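You operate a simulated robot arm through the tools that you are given. There is no shell and no other tool.

You run a simulated two-armed robot. Do the job below in one go: nothing can be reset, and whatever is moved stays where it is left.

## Task
Switch off the wall bench's right outlet, park its plug, wind the cable up.
Fine: the plug goes into its holder; the drum knob ends on HOLD. Where these are worked on the way, their far stop is far enough and under half their travel is too little: drum knob.

It is judged by the outcome, as a careful person would: the job done as asked, and still so three seconds after it is handed in. It fails if anything else is knocked over, pushed out of place, dropped, spilled or broken.

## Robot
Two 7-joint arms with fingered hands on one trunk that stands fixed in place. Base frame: the origin is at the foot of the trunk, x ahead of it, y to its left, z up. Units: m, rad, N and s.
The left shoulder is at [0.06, 0.177, 0.9], the right one opposite. Each reaches about 1 m from its shoulder. Payload 4 kg a hand.
Tool frame (each hand has its own): the origin (TCP) lies between the finger pads and is the grasp point; the fingertips stand 0.037 m ahead of it; z points along the fingers, y is the line along which they close. The gripper opens to 0.124 m; its body begins 0.043 m behind the TCP. The gripper is a hand of 3 fingers: y runs from the thumb to the fingers, the wrist lies at [-0.015, -0.108, -0.202] in the tool frame.
Orientation is told as [roll, pitch, yaw] about the base's x, y, z axes, in that order, counted from this pose: with the fingers straight down and the wrist toward the robot, the tool's x, y and z point along [0, 1, 0], [1, 0, 0] and [0, 0, -1] of the base frame.

## Interface
- The arms move only by the tool send_rows. It takes "left_rows", "right_rows" or both (then of equal length, played together; a hand with none holds still); each is a list of rows, each a list of 2 entries, a list of its own where there are three numbers: the shift along the base's x, y, z in units of 40 mm (1.0 is 40 mm), then the turn, a rotation vector about the base's x, y, z in units of 8 degrees (1.0 is 8 degrees). In form: [[[dx, dy, dz], [rx, ry, rz]], ...]. A call has 1 to 20 rows; each row shifts and turns the commanded pose from where the row before left it. A call with a number of a shift or a turn outside -1 to 1 is refused whole. Rows are played at 5 a second. More than 0.05 m and 0.15 rad between two rows, and nothing of the call is played. A pose out of reach is approached as far as the arm can. The call stops where the force on the tool passes 40 N (or 10 N more than at its start, if that is more) or the arm is blocked; 0.2 s more then pass. In this call time passes only in rows, and 0.2 s behind the last. It gives the time, the measured TCP pose, the force on the tool (base axes), the opening and the grip force at its end, in the units of the frame above (readings bear some noise), with the torque about the TCP (base axes, N m) and any sound that the robot's microphone picked up.
- Cameras (640 x 400 px; columns grow to the right, rows downward): "scene" is now at [0.0365, 0.0629, 1.5682]; the picture's right is [0.70, -0.72, 0.00], its down [-0.37, -0.36, -0.86] and it looks along [0.62, 0.60, -0.51] (base axes); focal length 275 px, centre (320, 200). "left" rides on the left gripper at [-0.064, -0.076, -0.136] in its tool frame; the picture's right is [-0.84, -0.26, 0.48], its down [0.48, -0.76, 0.43] and it looks along [0.26, 0.60, 0.76] (tool axes); focal length 256 px, centre (320, 200). "right" rides on the right gripper at [0.064, -0.076, -0.137] in its tool frame; the picture's right is [-0.84, 0.26, -0.48], its down [-0.48, -0.76, 0.43] and it looks along [-0.26, 0.60, 0.76] (tool axes); focal length 256 px, centre (320, 200).
- capture(camera): a new picture of that camera. The clock stands still meanwhile.
- raise_lower(by): slides the trunk up (or, below 0, down) by that many m; the arms and the scene camera ride with it, the base frame stays. It gives what a move gives, with no picture.
- finger_targets(index, middle, thumb_bend, thumb_turn, hand): sets how far each is bent, from 0 (flat) to 100 (curled in); at 30 the hand is open as for a grip, at 70 the pads meet at the TCP. One left out holds its place. A second passes; each finger stops where it meets its share of the squeeze, and holds until it gets a number again. It is the only way to open and close the hand. It gives what a move gives, with no picture; readings hold the bend of each and the force on the fingers (four entries, about 0 where the hand has none), thumb and palm. thumb_turn goes from beside the hand (0) to across from the fingers (100), as for a grip.
- aim_head(pan, tilt): turns the head with the scene camera to pan (to the left, within 1.501 rad either way) and tilt (down, from -0.506 to 1.204), counted from straight ahead of the robot. It gives what a move gives.
- probe_pixels(camera, pixels): there is no depth. For up to 12 entries [column, row, z] of the newest picture of that camera ("zoom" is the newest enlarged one), the place [x, y] in the base frame at which the ray of that pixel passes the height z, good to about 0.003 m. The clock stands still meanwhile.
- close_up(camera, box): a new picture of the part [left, top, right, bottom] of that camera's present view, enlarged. The clock stands still meanwhile.
- finish_job(): hands the job in; it is judged then, once.

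Unless the task says otherwise, let go and move clear before handing in.

The tools are called after "Request:" as name(argument=value, ...) on one line, values as JSON. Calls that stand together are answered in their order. send_rows: Moves the arms, as the interface text tells. Its arguments: {"type":"object","properties":{"left_rows":{"type":"array"},"right_rows":{"type":"array"}},"required":[]} The other tools are called the same way: raise_lower (by) moves the trunk up or down; finger_targets (index, middle, thumb_bend, thumb_turn, hand) moves the fingers one by one; aim_head (pan, tilt) turns the head that bears the scene camera; capture (camera) takes a picture; probe_pixels (camera, pixels) gives the place at which the rays of pixels pass given heights; close_up (camera, box) takes an enlarged picture of a part of a camera's view; finish_job () hands the job in.

At the start:

```text
time_s: 0.0
left_tcp_pos: [0.4987, 0.5494, 1.2864]
left_tcp_rot: [0.0, 0.0, 0.0]
left_contact_force: [-0.1, -0.7, -0.5]
left_moment: [0.02, -0.04, 0.02]
left_opening: 0.1235
left_finger_force: 0.0
left_shape: jaw
left_bend: [30.0, 30.0, 30.0, 98.0]
left_finger forces: [0.1, 0.0, 0.0, 0.1, 0.0, 0.1]
right_tcp_pos: [0.5186, 0.0379, 1.2952]
right_tcp_rot: [0.001, -0.001, 0.001]
right_contact_force: [-0.8, 0.2, 0.2]
right_moment: [0.0, 0.0, 0.01]
right_opening: 0.1236
right_finger_force: 0.0
right_shape: jaw
right_bend: [30.0, 30.0, 30.0, 98.0]
right_finger forces: [0.0, 0.1, 0.0, 0.0, 0.1, 0.1]
trunk travel left (down, up): [-0.425, 0.165]
head pan, tilt (commanded): [0.771, 0.536]
```

scene: 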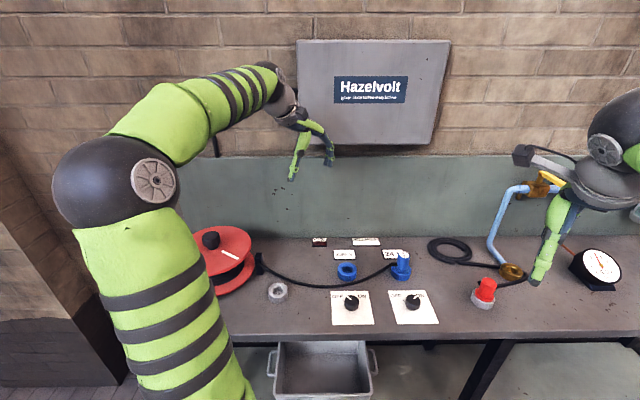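
right: 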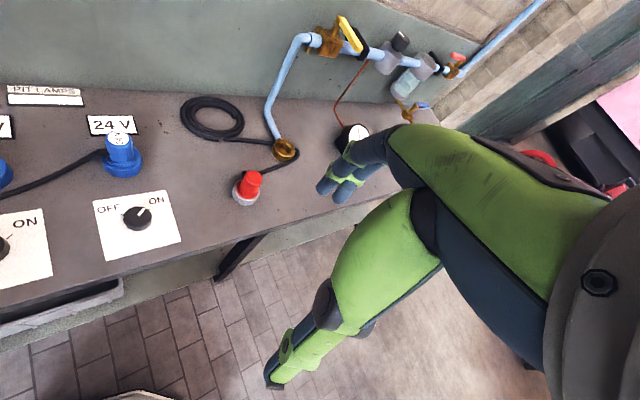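
left: 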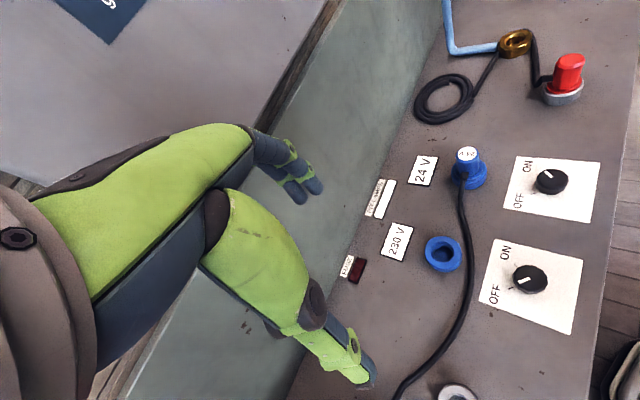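

The first pictures show the bench: a red drum near (222,260), two outlets with switches near (352,303) and (413,303), and a ring (holder?) at (278,292). I take enlarged views to read labels and details.

Request:
close_up(camera="scene", box=[180, 210, 340, 310])

Request:
close_up(camera="scene", box=[300, 230, 460, 330])

Request:
close_up(camera="left", box=[340, 120, 640, 400])

Request:
close_up(camera="right", box=[0, 60, 300, 300])

```text
4.00 times, centred on (260, 260) of scene
```

zoom: 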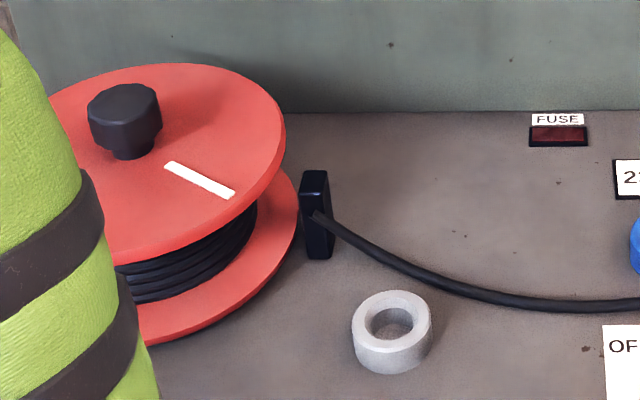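

```text
4.00 times, centred on (380, 280) of scene
```

zoom: 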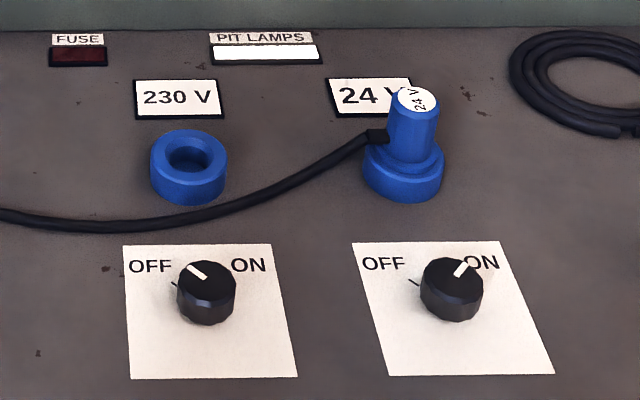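

```text
1.43 times, centred on (490, 260) of left
```

zoom: 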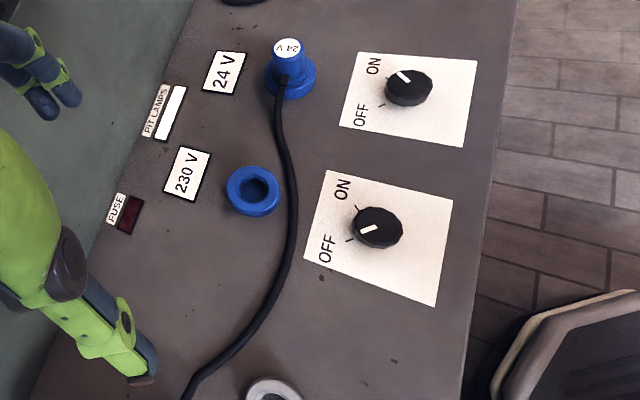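

```text
1.67 times, centred on (150, 180) of right
```

zoom: 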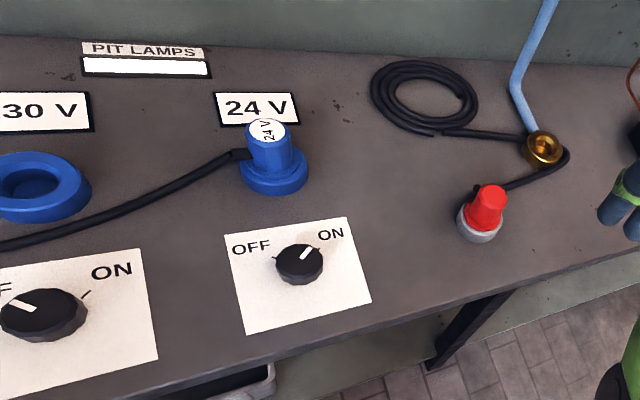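

The right outlet is the 24 V one (plug at (400,265), its switch at (413,303) on ON). I probe the same switch corner in several cameras at several heights to find the bench height.

Request:
probe_pixels(camera="scene", pixels=[[413, 303, 0.7], [413, 303, 0.8], [413, 303, 0.9], [413, 303, 1.0], [278, 296, 0.8], [278, 296, 0.9], [352, 304, 0.8], [352, 304, 0.9], [401, 275, 0.8], [401, 275, 0.9]])

Request:
probe_pixels(camera="right", pixels=[[137, 218, 0.7], [137, 218, 0.8], [137, 218, 0.9], [137, 218, 1.0]])

Request:
probe_pixels(camera="left", pixels=[[551, 181, 0.7], [551, 181, 0.8], [551, 181, 0.9], [551, 181, 1.0]])

```text
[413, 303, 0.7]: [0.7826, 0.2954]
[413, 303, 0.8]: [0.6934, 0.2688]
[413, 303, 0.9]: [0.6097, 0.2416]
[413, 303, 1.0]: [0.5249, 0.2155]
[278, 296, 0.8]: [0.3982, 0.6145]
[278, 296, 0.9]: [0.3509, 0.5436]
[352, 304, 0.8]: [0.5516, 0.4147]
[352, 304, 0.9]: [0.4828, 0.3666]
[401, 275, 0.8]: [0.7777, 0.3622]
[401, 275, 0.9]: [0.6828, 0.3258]
```

```text
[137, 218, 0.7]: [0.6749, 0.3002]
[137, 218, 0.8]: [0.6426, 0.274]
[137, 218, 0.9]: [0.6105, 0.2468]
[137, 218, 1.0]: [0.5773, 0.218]
```

```text
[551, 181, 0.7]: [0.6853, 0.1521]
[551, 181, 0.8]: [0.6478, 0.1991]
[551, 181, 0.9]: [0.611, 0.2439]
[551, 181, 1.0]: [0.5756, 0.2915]
```

The bench top is about z=0.88–0.9 and runs at 45° to the base axes. I probe the drum and other features, then move the left arm so it stops hiding the drum and its camera looks at it.

Request:
probe_pixels(camera="scene", pixels=[[211, 240, 0.9], [211, 240, 1.0], [211, 240, 1.1], [278, 296, 0.88], [352, 272, 0.88], [401, 275, 0.88], [258, 264, 0.9], [438, 323, 0.88], [439, 323, 0.9], [332, 325, 0.88], [485, 290, 0.9]])

Request:
probe_pixels(camera="zoom", pixels=[[370, 303, 0.86], [370, 303, 0.88], [370, 303, 0.9], [500, 190, 0.9]])

```text
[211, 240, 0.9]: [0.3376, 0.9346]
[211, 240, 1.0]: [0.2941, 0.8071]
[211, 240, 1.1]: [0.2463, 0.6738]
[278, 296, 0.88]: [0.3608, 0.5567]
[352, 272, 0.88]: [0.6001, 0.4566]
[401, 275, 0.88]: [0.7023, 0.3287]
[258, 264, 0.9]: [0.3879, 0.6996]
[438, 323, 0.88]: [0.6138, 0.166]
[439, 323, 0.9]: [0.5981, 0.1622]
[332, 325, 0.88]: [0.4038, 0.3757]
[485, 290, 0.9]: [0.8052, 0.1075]
```

```text
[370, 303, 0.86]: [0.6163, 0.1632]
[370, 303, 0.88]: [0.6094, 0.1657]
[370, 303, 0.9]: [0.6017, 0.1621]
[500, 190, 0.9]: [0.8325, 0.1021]
```

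The bench top is at z≈0.887, and the drum knob is near (0.29,0.81,1.0). I move the left hand back and turn it 45° so its camera sees the drum.

Request:
send_rows(left_rows=[[[-0.8, -0.2, 0], [0, 0, 0.94]], [[-0.8, -0.2, 0], [0, 0, 0.94]], [[-0.8, -0.2, 0], [0, 0, 0.94]], [[-0.8, -0.2, 0], [0, 0, 0.94]], [[-0.8, -0.2, 0], [0, 0, 0.94]], [[-0.8, -0.2, 0], [0, 0, 0.94]]])

Request:
capture(camera="left")

Request:
capture(camera="scene")

```text
time_s: 1.4
left_tcp_pos: [0.3048, 0.5009, 1.2851]
left_tcp_rot: [0.0, -0.003, 0.788]
left_contact_force: [-0.5, 0.0, 0.2]
left_moment: [0.02, 0.01, 0.01]
left_opening: 0.1238
left_finger_force: 0.1
left_shape: jaw
left_bend: [30.0, 30.0, 30.0, 98.0]
left_finger forces: [0.0, 0.0, 0.0, 0.1, 0.1, 0.1]
right_tcp_pos: [0.5181, 0.0372, 1.2941]
right_tcp_rot: [-0.001, 0.001, 0.0]
right_contact_force: [0.3, -0.5, -0.5]
right_moment: [-0.02, 0.03, -0.01]
right_opening: 0.1234
right_finger_force: 0.0
right_shape: jaw
right_bend: [30.0, 30.0, 30.0, 98.0]
right_finger forces: [0.1, 0.0, 0.0, 0.0, 0.0, 0.0]
trunk travel left (down, up): [-0.425, 0.165]
head pan, tilt (commanded): [0.771, 0.536]
```

```text
taken
```

left: 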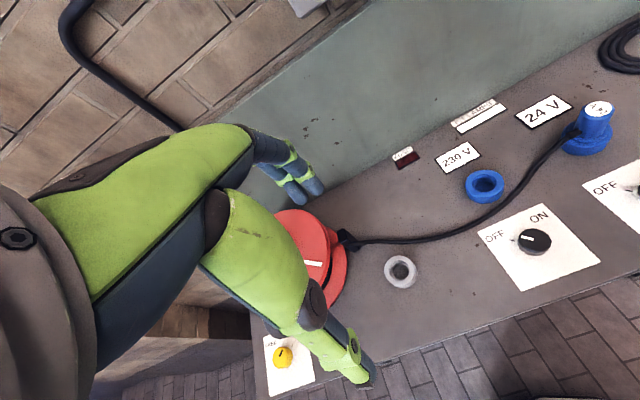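

```text
taken
```

scene: 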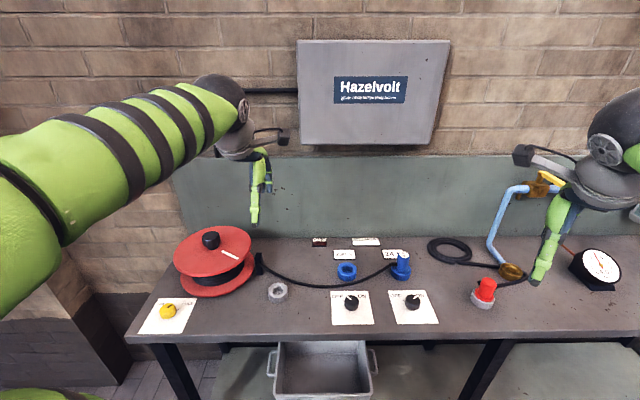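

Now a yellow knob on a label plate at (168,311) is visible next to the drum. I zoom in on it.

Request:
close_up(camera="scene", box=[130, 285, 210, 335])

Request:
close_up(camera="scene", box=[160, 215, 300, 302])

Request:
close_up(camera="left", box=[240, 320, 340, 400])

```text
8.00 times, centred on (170, 310) of scene
```

zoom: 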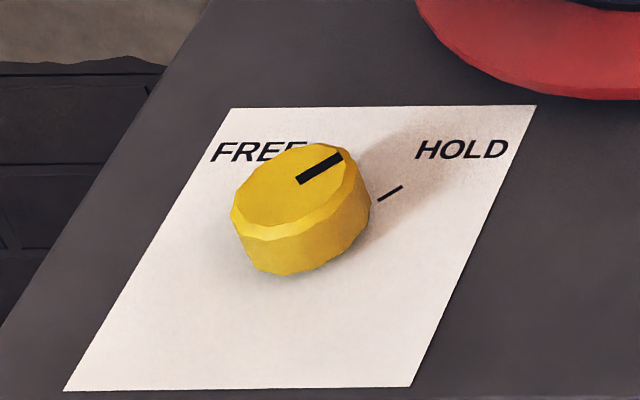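

```text
4.57 times, centred on (230, 258) of scene
```

zoom: 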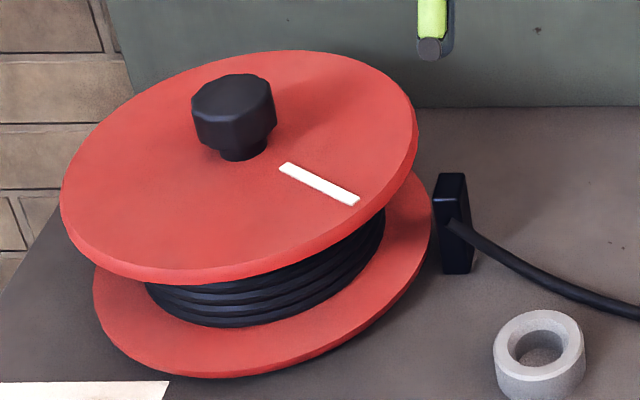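

```text
5.00 times, centred on (290, 360) of left
```

zoom: 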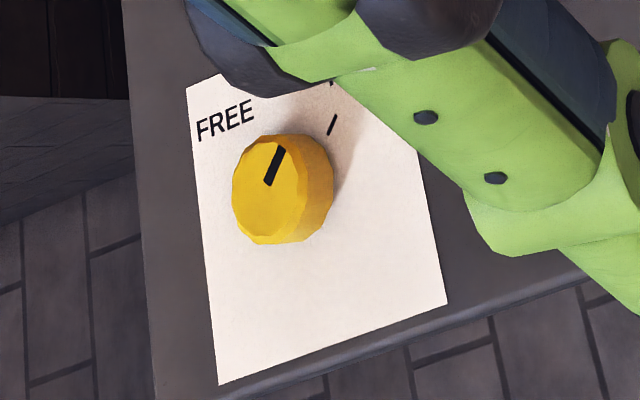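

The yellow knob (FREE/HOLD, now on HOLD) is the drum knob; the black central knob at (211,238) winds the drum. I take close-ups and probe knob tops and plug to triangulate.

Request:
close_up(camera="scene", box=[380, 240, 444, 330])

Request:
close_up(camera="right", box=[80, 110, 190, 270])

Request:
close_up(camera="left", box=[480, 80, 640, 250])

```text
4.44 times, centred on (412, 285) of scene
```

zoom: 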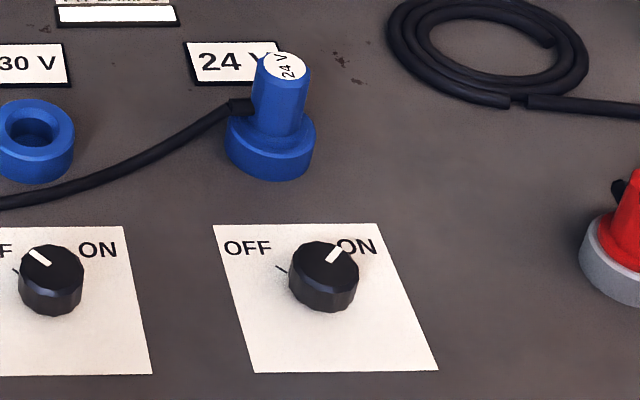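

```text
2.50 times, centred on (135, 190) of right
```

zoom: 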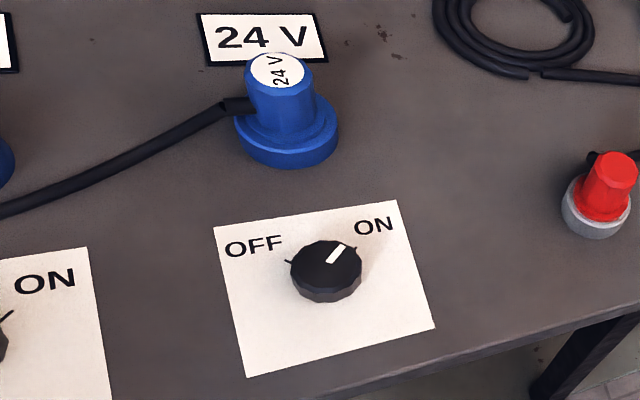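

```text
2.35 times, centred on (560, 165) of left
```

zoom: 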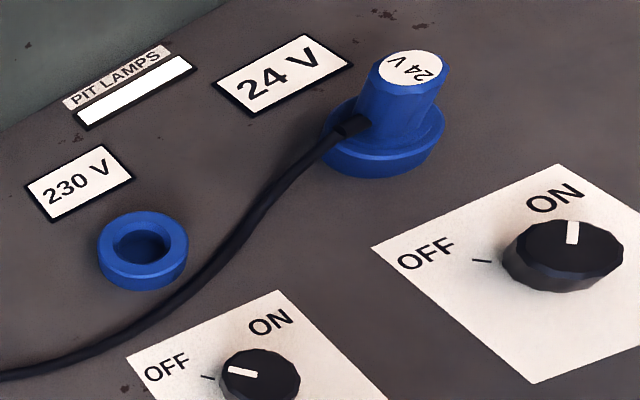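

I triangulate the knob top and plug top with pixels from scene, right and left.

Request:
probe_pixels(camera="scene", pixels=[[412.7, 299, 0.9], [412.7, 299, 0.92], [404.1, 254.9, 0.94], [404.1, 254.9, 0.96], [404.1, 254.9, 0.98], [404.1, 254.9, 1.0], [167.5, 307.5, 0.9], [167.5, 307.5, 0.92], [211.4, 237.2, 0.98], [211.4, 237.2, 1.02], [211.4, 237.2, 1.06]])

Request:
probe_pixels(camera="right", pixels=[[137.4, 214.8, 0.9], [137.4, 214.8, 0.92], [117.8, 138.4, 0.94], [117.8, 138.4, 0.96], [117.8, 138.4, 0.98], [117.8, 138.4, 1.0]])

Request:
probe_pixels(camera="left", pixels=[[598.7, 108.4, 0.94], [598.7, 108.4, 0.96], [598.7, 108.4, 0.98], [282, 356, 0.9], [282, 356, 0.92], [282, 356, 0.94], [402, 268, 0.9], [402, 268, 0.92]])

```text
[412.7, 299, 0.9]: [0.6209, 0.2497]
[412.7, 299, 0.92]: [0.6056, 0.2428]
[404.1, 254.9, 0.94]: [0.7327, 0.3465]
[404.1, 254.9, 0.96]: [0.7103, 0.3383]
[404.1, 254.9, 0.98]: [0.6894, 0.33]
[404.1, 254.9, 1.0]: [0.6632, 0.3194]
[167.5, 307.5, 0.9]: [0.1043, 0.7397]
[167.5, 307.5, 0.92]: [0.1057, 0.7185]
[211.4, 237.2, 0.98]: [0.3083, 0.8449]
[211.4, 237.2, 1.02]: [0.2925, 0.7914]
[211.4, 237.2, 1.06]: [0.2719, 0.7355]
```

```text
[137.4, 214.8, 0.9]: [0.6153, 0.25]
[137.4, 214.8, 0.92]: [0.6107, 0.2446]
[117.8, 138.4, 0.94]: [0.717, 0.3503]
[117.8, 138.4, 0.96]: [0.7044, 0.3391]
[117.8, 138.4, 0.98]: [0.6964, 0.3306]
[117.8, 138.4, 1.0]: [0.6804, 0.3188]
```

```text
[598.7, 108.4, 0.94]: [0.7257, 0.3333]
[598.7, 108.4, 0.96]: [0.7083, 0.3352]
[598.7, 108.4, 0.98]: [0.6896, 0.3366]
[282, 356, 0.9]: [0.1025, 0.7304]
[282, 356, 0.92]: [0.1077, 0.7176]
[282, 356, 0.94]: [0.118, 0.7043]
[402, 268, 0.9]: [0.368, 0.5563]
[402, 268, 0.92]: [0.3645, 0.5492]
```

The switch knob top is at (0.613,0.247,0.91), the plug top at (0.702,0.335,0.968), and the yellow knob top at (0.106,0.718,0.92). I bring the left hand above the right switch at yaw 0 and move the right hand aside as a lookout.

Request:
send_rows(left_rows=[[[0.77, -0.635, 0], [0, 0, -0.564]], [[0.77, -0.635, 0], [0, 0, -0.564]], [[0.77, -0.635, 0], [0, 0, -0.564]], [[0.77, -0.635, 0], [0, 0, -0.564]], [[0.77, -0.635, 0], [0, 0, -0.564]], [[0.77, -0.635, 0], [0, 0, -0.564]], [[0.77, -0.635, 0], [0, 0, -0.564]], [[0.77, -0.635, 0], [0, 0, -0.564]], [[0.77, -0.635, 0], [0, 0, -0.564]], [[0.77, -0.635, 0], [0, 0, -0.564]]], right_rows=[[[-0.3, -0.6, 0], [0, 0, 0.75]], [[-0.3, -0.6, 0], [0, 0, 0.75]], [[-0.3, -0.6, 0], [0, 0, 0.75]], [[-0.3, -0.6, 0], [0, 0, 0.75]], [[-0.3, -0.6, 0], [0, 0, 0.75]], [[-0.3, -0.6, 0], [0, 0, 0.75]], [[-0.3, -0.6, 0], [0, 0, 0.75]], [[-0.3, -0.6, 0], [0, 0, 0.75]], [[0, 0, 0], [0, 0, 0.75]], [[0, 0, 0], [0, 0, 0.75]]])

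Request:
capture(camera="left")

Request:
capture(camera="right")

Request:
capture(camera="scene")

```text
time_s: 3.6
left_tcp_pos: [0.6177, 0.247, 1.283]
left_tcp_rot: [0.0, 0.001, 0.001]
left_contact_force: [-0.5, -0.2, -0.2]
left_moment: [-0.02, 0.02, -0.02]
left_opening: 0.1237
left_finger_force: 0.0
left_shape: jaw
left_bend: [30.0, 30.0, 30.0, 98.0]
left_finger forces: [0.1, 0.0, 0.0, 0.0, 0.1, 0.1]
right_tcp_pos: [0.4242, -0.1556, 1.2941]
right_tcp_rot: [0.001, -0.001, 1.05]
right_contact_force: [0.4, -0.3, 0.4]
right_moment: [0.0, 0.0, 0.0]
right_opening: 0.1237
right_finger_force: 0.0
right_shape: jaw
right_bend: [30.0, 30.0, 30.0, 98.0]
right_finger forces: [0.0, 0.0, 0.0, 0.0, 0.0, 0.1]
trunk travel left (down, up): [-0.425, 0.165]
head pan, tilt (commanded): [0.771, 0.536]
```

```text
taken
```

left: 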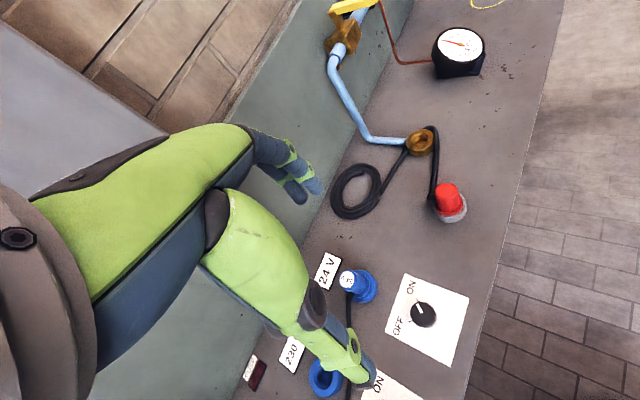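

```text
taken
```

right: 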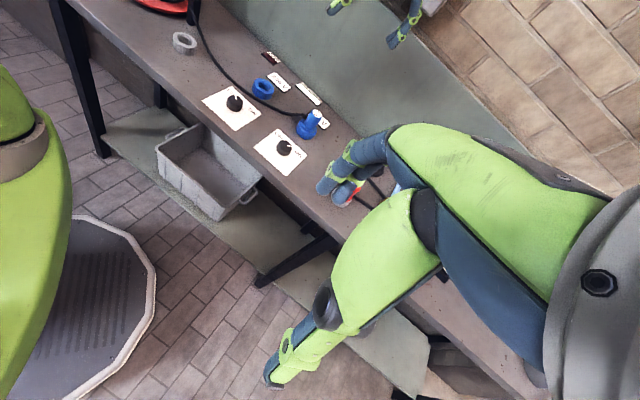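

```text
taken
```

scene: 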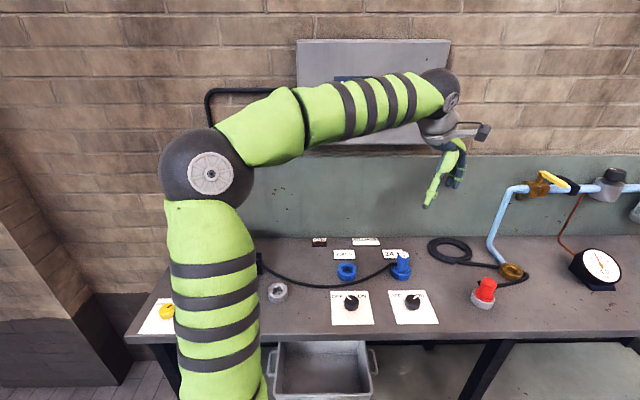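

The knob at (423,315) lies right below the left TCP. I narrow the hand, descend to hover at z≈1.06, and test the yaw range.

Request:
finger_targets(hand="left", index=45, middle=45, thumb_bend=45)

Request:
send_rows(left_rows=[[[-0.02, 0, -1], [0, 0, 0]], [[-0.02, 0, -1], [0, 0, 0]], [[-0.02, 0, -1], [0, 0, 0]], [[-0.02, 0, -1], [0, 0, 0]], [[-0.02, 0, -1], [0, 0, 0]], [[0, 0, -0.6], [0, 0, 0]]])

Request:
send_rows(left_rows=[[[0, 0, 0], [0, 0, 1]], [[0, 0, 0], [0, 0, 1]], [[0, 0, 0], [0, 0, 1]], [[0, 0, 0], [0, 0, 1]], [[0, 0, 0], [0, 0, 1]], [[0, 0, 0], [0, 0, 1]], [[0, 0, 0], [0, 0, 1]], [[0, 0, 0], [0, 0, 1]], [[0, 0, 0], [0, 0, 1]], [[0, 0, 0], [0, 0, 1]], [[0, 0, 0], [0, 0, 1]], [[0, 0, 0], [0, 0, 1]]])

Request:
capture(camera="scene")

Request:
capture(camera="left")

```text
time_s: 4.6
left_tcp_pos: [0.6159, 0.2467, 1.2841]
left_tcp_rot: [0.001, 0.0, 0.0]
left_contact_force: [-0.3, -0.2, -0.8]
left_moment: [-0.02, 0.0, -0.05]
left_opening: 0.0783
left_finger_force: 0.1
left_shape: fingers
left_bend: [45.0, 45.0, 45.0, 98.0]
left_finger forces: [0.1, 0.0, 0.0, 0.0, 0.0, 0.0]
right_tcp_pos: [0.4216, -0.1543, 1.2931]
right_tcp_rot: [0.001, 0.0, 1.047]
right_contact_force: [0.7, -0.5, 0.2]
right_moment: [0.01, 0.03, 0.01]
right_opening: 0.1237
right_finger_force: 0.0
right_shape: jaw
right_bend: [30.0, 30.0, 30.0, 98.0]
right_finger forces: [0.1, 0.1, 0.0, 0.0, 0.0, 0.0]
trunk travel left (down, up): [-0.425, 0.165]
head pan, tilt (commanded): [0.771, 0.536]
```

```text
time_s: 6.0
left_tcp_pos: [0.6088, 0.2453, 1.0587]
left_tcp_rot: [0.0, 0.0, -0.001]
left_contact_force: [-0.5, 0.2, 0.1]
left_moment: [0.04, -0.01, -0.01]
left_opening: 0.0779
left_finger_force: 0.0
left_shape: fingers
left_bend: [45.0, 45.0, 45.0, 98.0]
left_finger forces: [0.0, 0.0, 0.0, 0.0, 0.0, 0.0]
right_tcp_pos: [0.423, -0.1561, 1.2934]
right_tcp_rot: [-0.001, -0.001, 1.047]
right_contact_force: [0.6, -0.4, 0.8]
right_moment: [0.01, 0.0, -0.01]
right_opening: 0.1236
right_finger_force: 0.1
right_shape: jaw
right_bend: [30.0, 30.0, 30.0, 98.0]
right_finger forces: [0.1, 0.1, 0.0, 0.0, 0.0, 0.0]
trunk travel left (down, up): [-0.425, 0.165]
head pan, tilt (commanded): [0.771, 0.536]
```

```text
time_s: 8.6
left_tcp_pos: [0.61, 0.2466, 1.0619]
left_tcp_rot: [0.0, 0.0, 1.678]
left_contact_force: [0.9, 0.1, 0.5]
left_moment: [-0.01, 0.01, -0.02]
left_opening: 0.0778
left_finger_force: 0.1
left_shape: fingers
left_bend: [45.0, 45.0, 45.0, 98.0]
left_finger forces: [0.1, 0.1, 0.1, 0.0, 0.0, 0.1]
right_tcp_pos: [0.4233, -0.1551, 1.2954]
right_tcp_rot: [0.0, 0.0, 1.047]
right_contact_force: [0.8, -0.1, 0.1]
right_moment: [0.02, -0.01, 0.03]
right_opening: 0.1237
right_finger_force: 0.0
right_shape: jaw
right_bend: [30.0, 30.0, 30.0, 98.0]
right_finger forces: [0.0, 0.1, 0.0, 0.0, 0.0, 0.0]
trunk travel left (down, up): [-0.425, 0.165]
head pan, tilt (commanded): [0.771, 0.536]
```

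```text
taken
```

scene: 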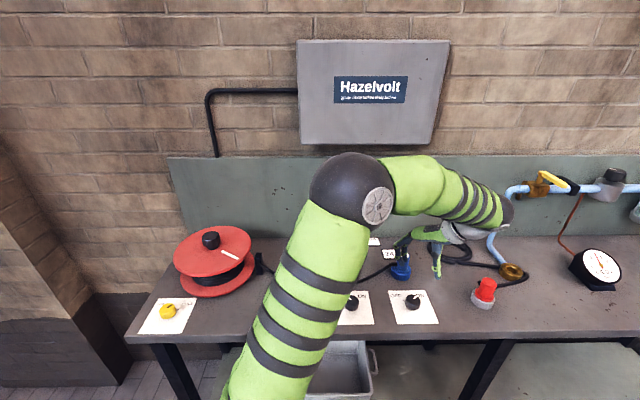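

```text
taken
```

left: 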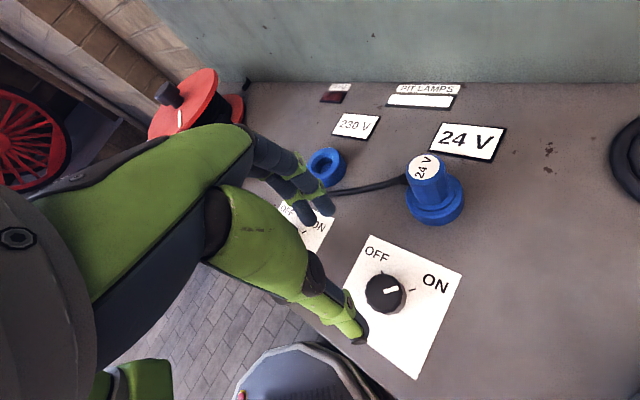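

The yaw range of 0→96° works at hover. I rotate back to about −6°, check the alignment with pictures, and then go down to grip the knob.

Request:
send_rows(left_rows=[[[0, 0, 0], [0, 0, -0.98]], [[0, 0, 0], [0, 0, -0.98]], [[0, 0, 0], [0, 0, -0.98]], [[0, 0, 0], [0, 0, -0.98]], [[0, 0, 0], [0, 0, -0.98]], [[0, 0, 0], [0, 0, -0.98]], [[0, 0, 0], [0, 0, -0.98]], [[0, 0, 0], [0, 0, -0.98]], [[0, 0, 0], [0, 0, -0.98]], [[0, 0, 0], [0, 0, -0.98]], [[0, 0, 0], [0, 0, -0.98]], [[0, 0, 0], [0, 0, -0.98]], [[0.05, 0, 0], [0, 0, -0.98]]])

Request:
send_rows(left_rows=[[[0, 0, -0.8], [0, 0, 0]], [[0, 0, -0.8], [0, 0, 0]], [[0, 0, -0.6], [0, 0, 0]]])

Request:
capture(camera="left")

Request:
capture(camera="scene")

Request:
capture(camera="right")

```text
time_s: 11.4
left_tcp_pos: [0.6126, 0.2471, 1.0623]
left_tcp_rot: [-0.002, -0.001, -0.103]
left_contact_force: [-0.1, 0.5, 0.9]
left_moment: [0.0, -0.01, 0.0]
left_opening: 0.0779
left_finger_force: 0.0
left_shape: fingers
left_bend: [45.0, 45.0, 45.0, 98.0]
left_finger forces: [0.0, 0.1, 0.1, 0.1, 0.0, 0.1]
right_tcp_pos: [0.4224, -0.155, 1.2956]
right_tcp_rot: [0.003, 0.001, 1.046]
right_contact_force: [0.3, 1.0, -1.2]
right_moment: [0.0, -0.01, 0.02]
right_opening: 0.1236
right_finger_force: 0.0
right_shape: jaw
right_bend: [30.0, 30.0, 30.0, 98.0]
right_finger forces: [0.0, 0.0, 0.1, 0.0, 0.0, 0.0]
trunk travel left (down, up): [-0.425, 0.165]
head pan, tilt (commanded): [0.771, 0.536]
```

```text
time_s: 12.2
left_tcp_pos: [0.6139, 0.2475, 0.9723]
left_tcp_rot: [0.0, -0.002, -0.102]
left_contact_force: [0.0, 0.8, 1.2]
left_moment: [0.0, -0.03, 0.02]
left_opening: 0.0781
left_finger_force: 0.1
left_shape: fingers
left_bend: [45.0, 45.0, 45.0, 98.0]
left_finger forces: [0.1, 0.0, 0.0, 0.0, 0.0, 0.1]
right_tcp_pos: [0.4218, -0.1554, 1.2947]
right_tcp_rot: [0.0, 0.0, 1.047]
right_contact_force: [-0.1, -0.4, -0.5]
right_moment: [0.0, -0.02, -0.01]
right_opening: 0.1236
right_finger_force: 0.0
right_shape: jaw
right_bend: [30.0, 30.0, 30.0, 98.0]
right_finger forces: [0.0, 0.0, 0.0, 0.1, 0.1, 0.0]
trunk travel left (down, up): [-0.425, 0.165]
head pan, tilt (commanded): [0.771, 0.536]
```

```text
taken
```

left: 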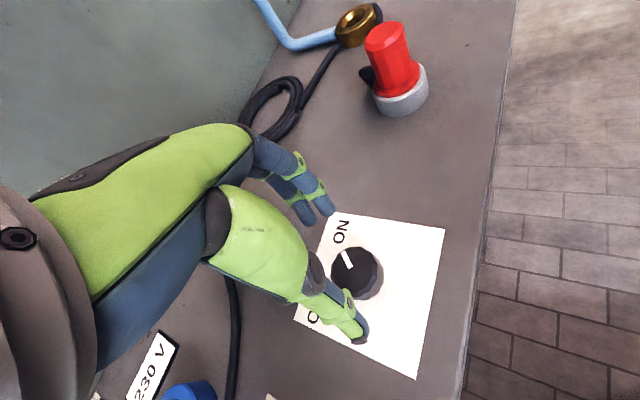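

```text
taken
```

scene: 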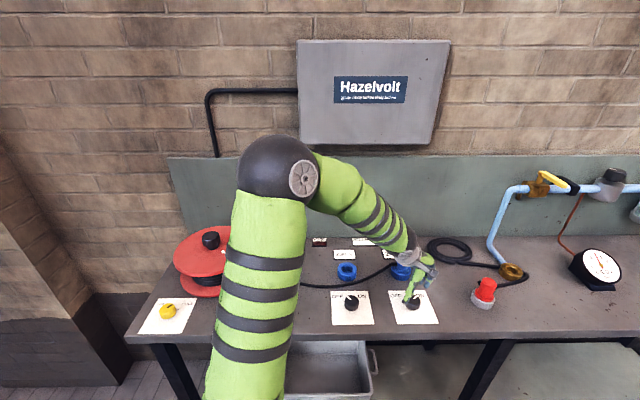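

```text
taken
```

right: 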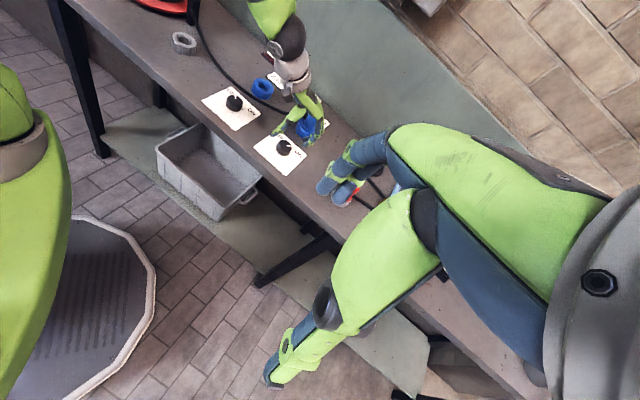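

The knob is centred between the open fingers at (357,272). I descend about 42 mm in small steps and then close.

Request:
send_rows(left_rows=[[[0, 0, -0.4], [0, 0, 0]], [[0, 0, -0.3], [0, 0, 0]], [[0, 0, -0.2], [0, 0, 0]], [[0, 0, -0.15], [0, 0, 0]]])

Request:
capture(camera="left")

Request:
close_up(camera="scene", box=[370, 240, 460, 330])

```text
time_s: 13.2
left_tcp_pos: [0.6124, 0.2479, 0.9314]
left_tcp_rot: [0.001, 0.001, -0.104]
left_contact_force: [-0.2, 0.2, 0.5]
left_moment: [-0.02, -0.01, 0.0]
left_opening: 0.0781
left_finger_force: 0.0
left_shape: fingers
left_bend: [45.0, 45.0, 45.0, 98.0]
left_finger forces: [0.0, 0.1, 0.1, 0.0, 0.1, 0.1]
right_tcp_pos: [0.4228, -0.1549, 1.2943]
right_tcp_rot: [0.0, -0.001, 1.048]
right_contact_force: [1.2, 0.7, 0.1]
right_moment: [-0.01, -0.01, 0.0]
right_opening: 0.1235
right_finger_force: 0.1
right_shape: jaw
right_bend: [30.0, 30.0, 30.0, 98.0]
right_finger forces: [0.0, 0.1, 0.0, 0.1, 0.1, 0.0]
trunk travel left (down, up): [-0.425, 0.165]
head pan, tilt (commanded): [0.771, 0.536]
```

```text
taken
```

left: 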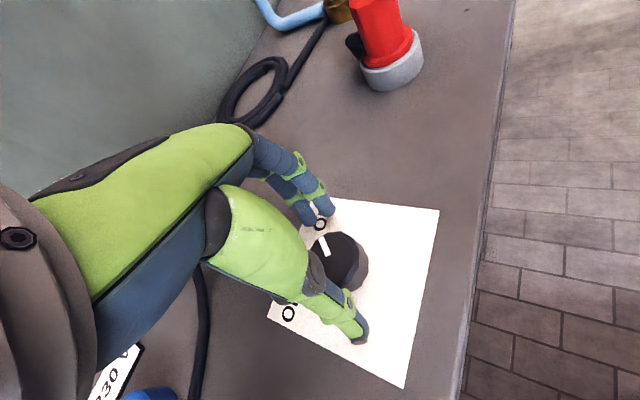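

```text
4.44 times, centred on (415, 285) of scene
```

zoom: 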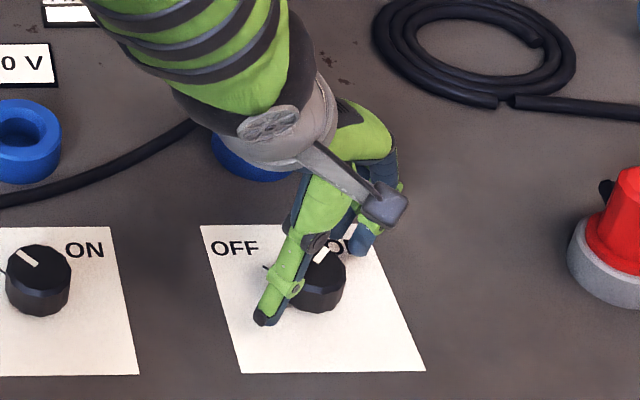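

The fingertips straddle the knob near its base. I close on it.

Request:
finger_targets(hand="left", index=65, middle=65, thumb_bend=65)

Request:
capture(camera="left")

```text
time_s: 14.2
left_tcp_pos: [0.613, 0.2484, 0.9308]
left_tcp_rot: [0.0, 0.001, -0.103]
left_contact_force: [-7.9, 3.8, 3.0]
left_moment: [0.1, 0.09, -0.05]
left_opening: 0.0432
left_finger_force: 15.3
left_shape: fingers
left_bend: [60.0, 61.0, 59.0, 97.0]
left_finger forces: [6.7, 4.9, 0.0, 0.1, 18.8, 0.0]
right_tcp_pos: [0.4215, -0.1539, 1.2944]
right_tcp_rot: [0.0, 0.0, 1.046]
right_contact_force: [0.4, 0.6, 0.1]
right_moment: [-0.03, -0.02, 0.02]
right_opening: 0.1238
right_finger_force: 0.1
right_shape: jaw
right_bend: [30.0, 30.0, 30.0, 98.0]
right_finger forces: [0.0, 0.1, 0.0, 0.0, 0.0, 0.0]
trunk travel left (down, up): [-0.425, 0.165]
head pan, tilt (commanded): [0.771, 0.536]
```

```text
taken
```

left: 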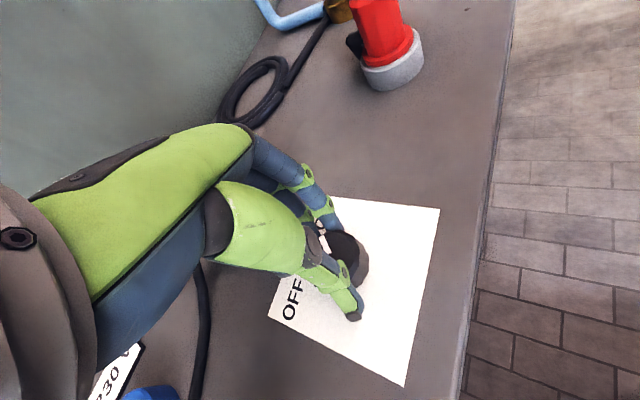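

Gripped firmly (15 N, opening 43 mm). I turn the knob counter-clockwise toward OFF in steps.

Request:
send_rows(left_rows=[[[0, 0, 0], [0, 0, 0.8]], [[0, 0, 0], [0, 0, 0.8]], [[0, 0, 0], [0, 0, 0.8]], [[0, 0, 0], [0, 0, 0.8]], [[0, 0, 0], [0, 0, 0.8]], [[0, 0, 0], [0, 0, 0.8]], [[0, 0, 0], [0, 0, 0.8]]])

Request:
capture(camera="left")

Request:
close_up(camera="scene", box=[370, 240, 460, 330])

```text
time_s: 15.8
left_tcp_pos: [0.6114, 0.2474, 0.9319]
left_tcp_rot: [0.0, 0.0, 0.681]
left_contact_force: [-14.6, -0.1, -2.3]
left_moment: [0.08, 0.33, -0.07]
left_opening: 0.0426
left_finger_force: 14.9
left_shape: fingers
left_bend: [60.0, 62.0, 59.0, 98.0]
left_finger forces: [4.8, 5.4, 0.0, 0.0, 19.3, 0.0]
right_tcp_pos: [0.4212, -0.1543, 1.2948]
right_tcp_rot: [-0.002, 0.001, 1.048]
right_contact_force: [0.7, 0.1, 0.2]
right_moment: [-0.04, 0.01, -0.04]
right_opening: 0.1238
right_finger_force: 0.1
right_shape: jaw
right_bend: [30.0, 30.0, 30.0, 98.0]
right_finger forces: [0.0, 0.0, 0.0, 0.0, 0.0, 0.0]
trunk travel left (down, up): [-0.425, 0.165]
head pan, tilt (commanded): [0.771, 0.536]
```

```text
taken
```

left: 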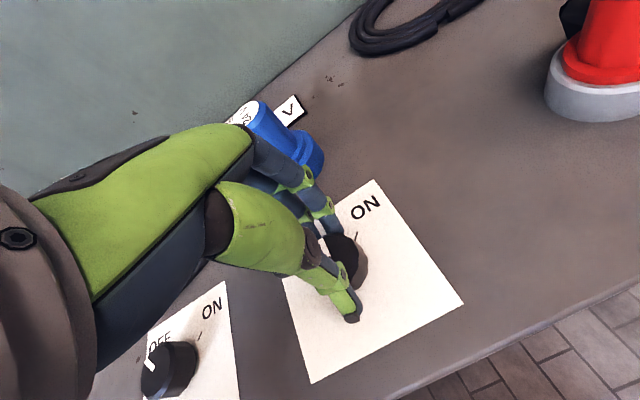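

```text
4.44 times, centred on (415, 285) of scene
```

zoom: 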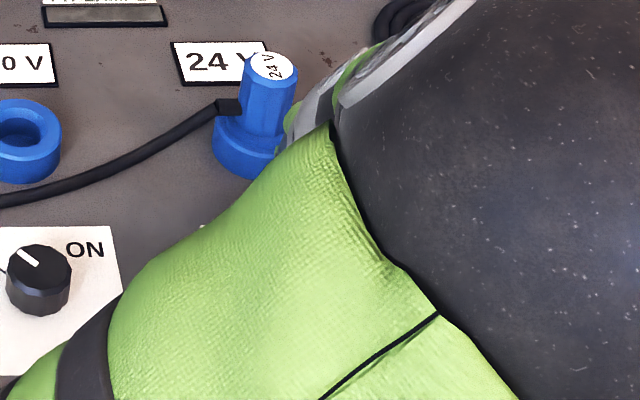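

The pointer has moved and the PIT LAMPS lamp at (105,15) has gone dark. I continue turning to the OFF stop.

Request:
send_rows(left_rows=[[[0, 0, 0], [0, 0, 0.8]], [[0, 0, 0], [0, 0, 0.8]], [[0, 0, 0], [0, 0, 0.8]], [[0, 0, 0], [0, 0, 0.8]], [[0, 0, 0], [0, 0, 0.6]]])

Request:
capture(camera="left")

Request:
close_up(camera="scene", box=[370, 220, 460, 330])

```text
time_s: 17.0
left_tcp_pos: [0.6118, 0.2467, 0.9329]
left_tcp_rot: [-0.001, 0.0, 1.213]
left_contact_force: [-17.2, -6.2, -0.3]
left_moment: [0.0, 0.42, -0.04]
left_opening: 0.0415
left_finger_force: 15.0
left_shape: fingers
left_bend: [61.0, 62.0, 58.0, 99.0]
left_finger forces: [4.0, 7.3, 0.0, 0.1, 19.2, 0.0]
right_tcp_pos: [0.4222, -0.1557, 1.2947]
right_tcp_rot: [0.001, 0.0, 1.046]
right_contact_force: [-1.1, 0.5, 0.2]
right_moment: [-0.04, 0.05, -0.02]
right_opening: 0.1236
right_finger_force: 0.1
right_shape: jaw
right_bend: [30.0, 30.0, 30.0, 98.0]
right_finger forces: [0.1, 0.0, 0.1, 0.0, 0.0, 0.1]
trunk travel left (down, up): [-0.425, 0.165]
head pan, tilt (commanded): [0.771, 0.536]
```

```text
taken
```

left: 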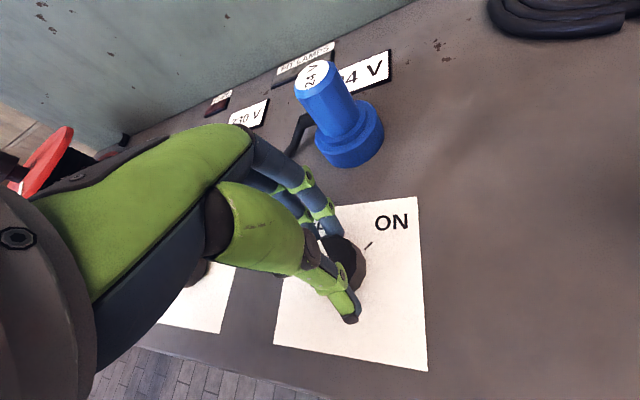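

```text
3.64 times, centred on (415, 275) of scene
```

zoom: 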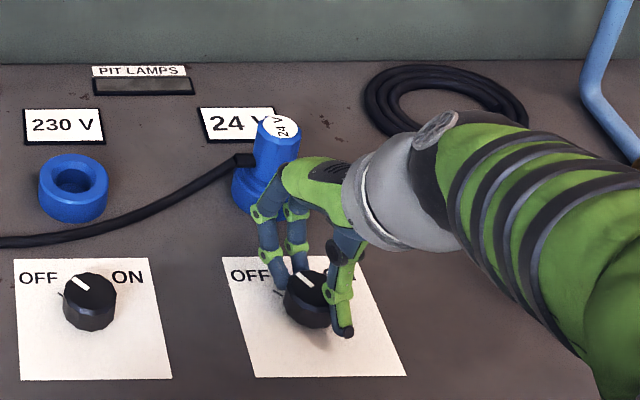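

PIT LAMPS is dark; the knob has turned about 75°. I turn a bit more to reach the stop.

Request:
send_rows(left_rows=[[[0, 0, 0], [0, 0, 0.8]], [[0, 0, 0], [0, 0, 0.8]]])

Request:
close_up(camera="scene", box=[380, 270, 440, 320])

```text
time_s: 17.6
left_tcp_pos: [0.6125, 0.2464, 0.9329]
left_tcp_rot: [-0.001, -0.002, 1.436]
left_contact_force: [-12.8, -7.2, 2.9]
left_moment: [-0.08, 0.32, -0.13]
left_opening: 0.0409
left_finger_force: 14.9
left_shape: fingers
left_bend: [61.0, 61.0, 58.0, 99.0]
left_finger forces: [4.6, 7.4, 0.0, 0.0, 17.2, 0.0]
right_tcp_pos: [0.4216, -0.1554, 1.2944]
right_tcp_rot: [-0.001, -0.001, 1.047]
right_contact_force: [-0.7, 0.0, 0.0]
right_moment: [0.02, -0.02, -0.01]
right_opening: 0.1238
right_finger_force: 0.1
right_shape: jaw
right_bend: [30.0, 30.0, 30.0, 98.0]
right_finger forces: [0.1, 0.0, 0.1, 0.0, 0.1, 0.0]
trunk travel left (down, up): [-0.425, 0.165]
head pan, tilt (commanded): [0.771, 0.536]
```

```text
8.00 times, centred on (410, 295) of scene
```

zoom: 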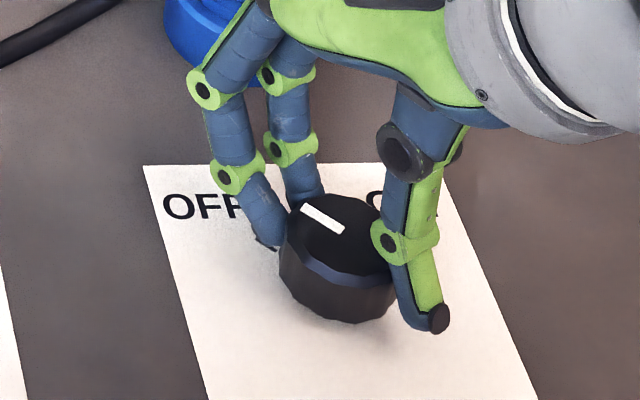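

The pointer now aims at OFF and the torque rose, so it's at the stop. I release and lift straight up to check.

Request:
finger_targets(hand="left", index=42, middle=42, thumb_bend=42)

Request:
send_rows(left_rows=[[[0, 0, 0.5], [0, 0, 0]], [[0, 0, 1], [0, 0, 0]], [[0, 0, 1], [0, 0, 0]], [[0, 0, 1], [0, 0, 0]]])

Request:
close_up(camera="scene", box=[340, 230, 440, 320])

Request:
capture(camera="left")

```text
time_s: 18.6
left_tcp_pos: [0.6114, 0.2474, 0.9315]
left_tcp_rot: [-0.002, -0.001, 1.434]
left_contact_force: [-0.1, 0.5, 0.3]
left_moment: [0.0, -0.01, -0.02]
left_opening: 0.0868
left_finger_force: 0.0
left_shape: fingers
left_bend: [42.0, 42.0, 42.0, 98.0]
left_finger forces: [0.1, 0.0, 0.0, 0.1, 0.1, 0.1]
right_tcp_pos: [0.4236, -0.1546, 1.2933]
right_tcp_rot: [0.001, 0.0, 1.048]
right_contact_force: [-0.1, 0.3, -0.3]
right_moment: [-0.02, -0.01, 0.02]
right_opening: 0.1235
right_finger_force: 0.0
right_shape: jaw
right_bend: [30.0, 30.0, 30.0, 98.0]
right_finger forces: [0.0, 0.0, 0.0, 0.1, 0.0, 0.1]
trunk travel left (down, up): [-0.425, 0.165]
head pan, tilt (commanded): [0.771, 0.536]
```

```text
time_s: 19.6
left_tcp_pos: [0.6134, 0.2479, 1.0735]
left_tcp_rot: [-0.001, -0.001, 1.432]
left_contact_force: [1.1, 0.0, -0.8]
left_moment: [-0.02, 0.01, 0.0]
left_opening: 0.0871
left_finger_force: 0.0
left_shape: fingers
left_bend: [42.0, 42.0, 42.0, 98.0]
left_finger forces: [0.1, 0.0, 0.0, 0.1, 0.0, 0.0]
right_tcp_pos: [0.422, -0.155, 1.2949]
right_tcp_rot: [0.0, 0.0, 1.047]
right_contact_force: [-0.1, -0.6, 0.4]
right_moment: [0.01, 0.02, 0.02]
right_opening: 0.1237
right_finger_force: 0.2
right_shape: jaw
right_bend: [30.0, 30.0, 30.0, 98.0]
right_finger forces: [0.1, 0.1, 0.0, 0.0, 0.0, 0.1]
trunk travel left (down, up): [-0.425, 0.165]
head pan, tilt (commanded): [0.771, 0.536]
```

```text
4.44 times, centred on (390, 275) of scene
```

zoom: 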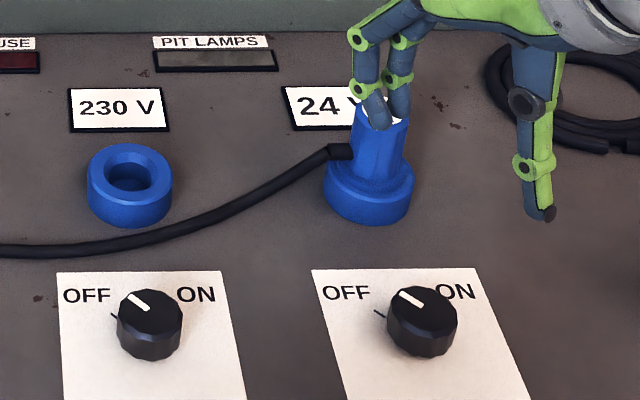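

```text
taken
```

left: 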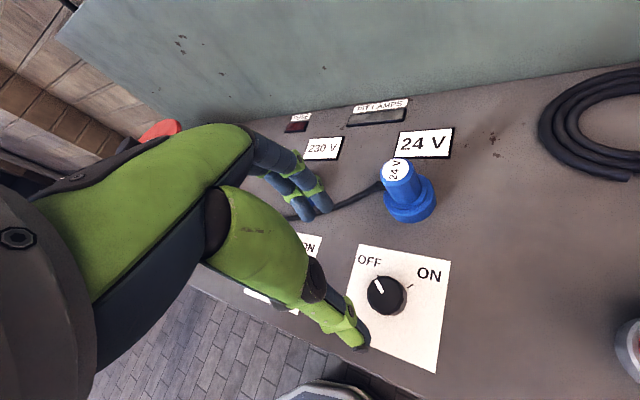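

Both switches show OFF and the lamp is dark. Now the plug: I take close-ups to see its shape and the cable side.

Request:
close_up(camera="left", box=[350, 130, 470, 240])

Request:
close_up(camera="right", box=[270, 80, 350, 150])

Request:
close_up(camera="scene", box=[255, 275, 303, 305])

```text
3.64 times, centred on (410, 185) of left
```

zoom: 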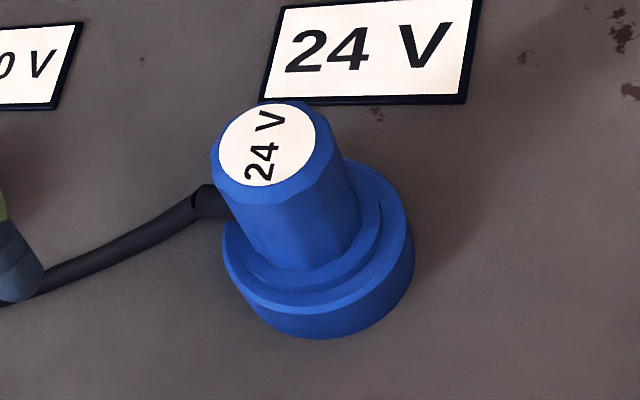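

```text
5.71 times, centred on (310, 115) of right
```

zoom: 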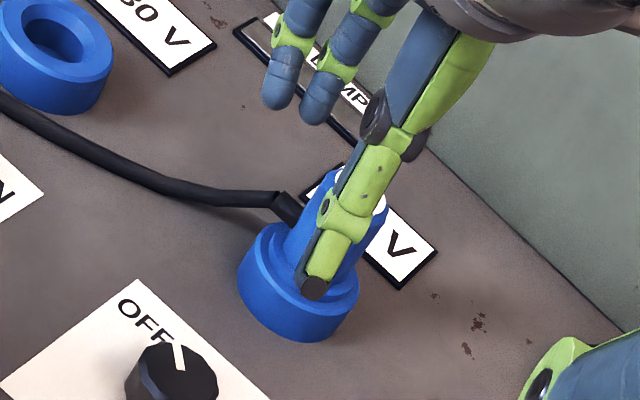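

```text
13.33 times, centred on (279, 290) of scene
```

zoom: 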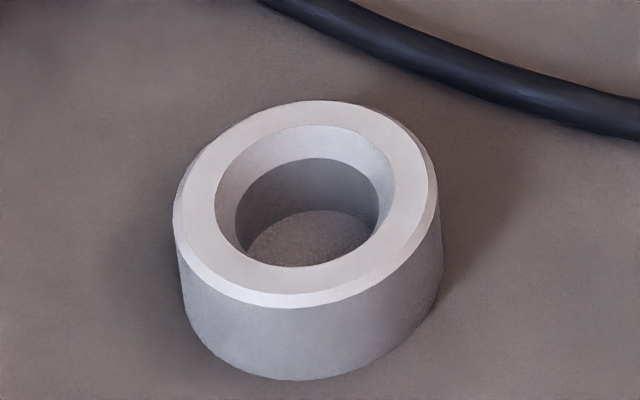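

The plug has a tapered body with a collar sitting on the outlet ring and its cable leaves on the left. I probe the plug and holder with the present views.

Request:
probe_pixels(camera="left", pixels=[[395.4, 169.3, 0.96], [395.4, 169.3, 0.97], [395.4, 169.3, 0.98]])

Request:
probe_pixels(camera="zoom", pixels=[[305, 199, 0.9], [305, 199, 0.91], [305, 199, 0.92], [173, 215, 0.91], [440, 180, 0.91], [290, 380, 0.887], [290, 308, 0.91]])

Request:
capture(camera="scene")

```text
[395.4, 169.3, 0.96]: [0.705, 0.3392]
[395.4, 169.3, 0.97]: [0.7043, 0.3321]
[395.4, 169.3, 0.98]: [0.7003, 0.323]
```

```text
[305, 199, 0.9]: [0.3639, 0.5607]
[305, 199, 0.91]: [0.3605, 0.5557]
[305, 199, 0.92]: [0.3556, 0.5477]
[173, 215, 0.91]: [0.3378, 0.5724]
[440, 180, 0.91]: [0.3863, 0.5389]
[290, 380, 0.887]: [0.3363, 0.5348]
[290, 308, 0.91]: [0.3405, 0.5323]
```

```text
taken
```

scene: 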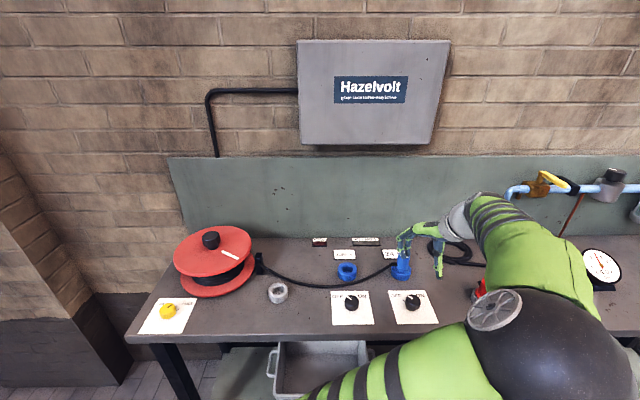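

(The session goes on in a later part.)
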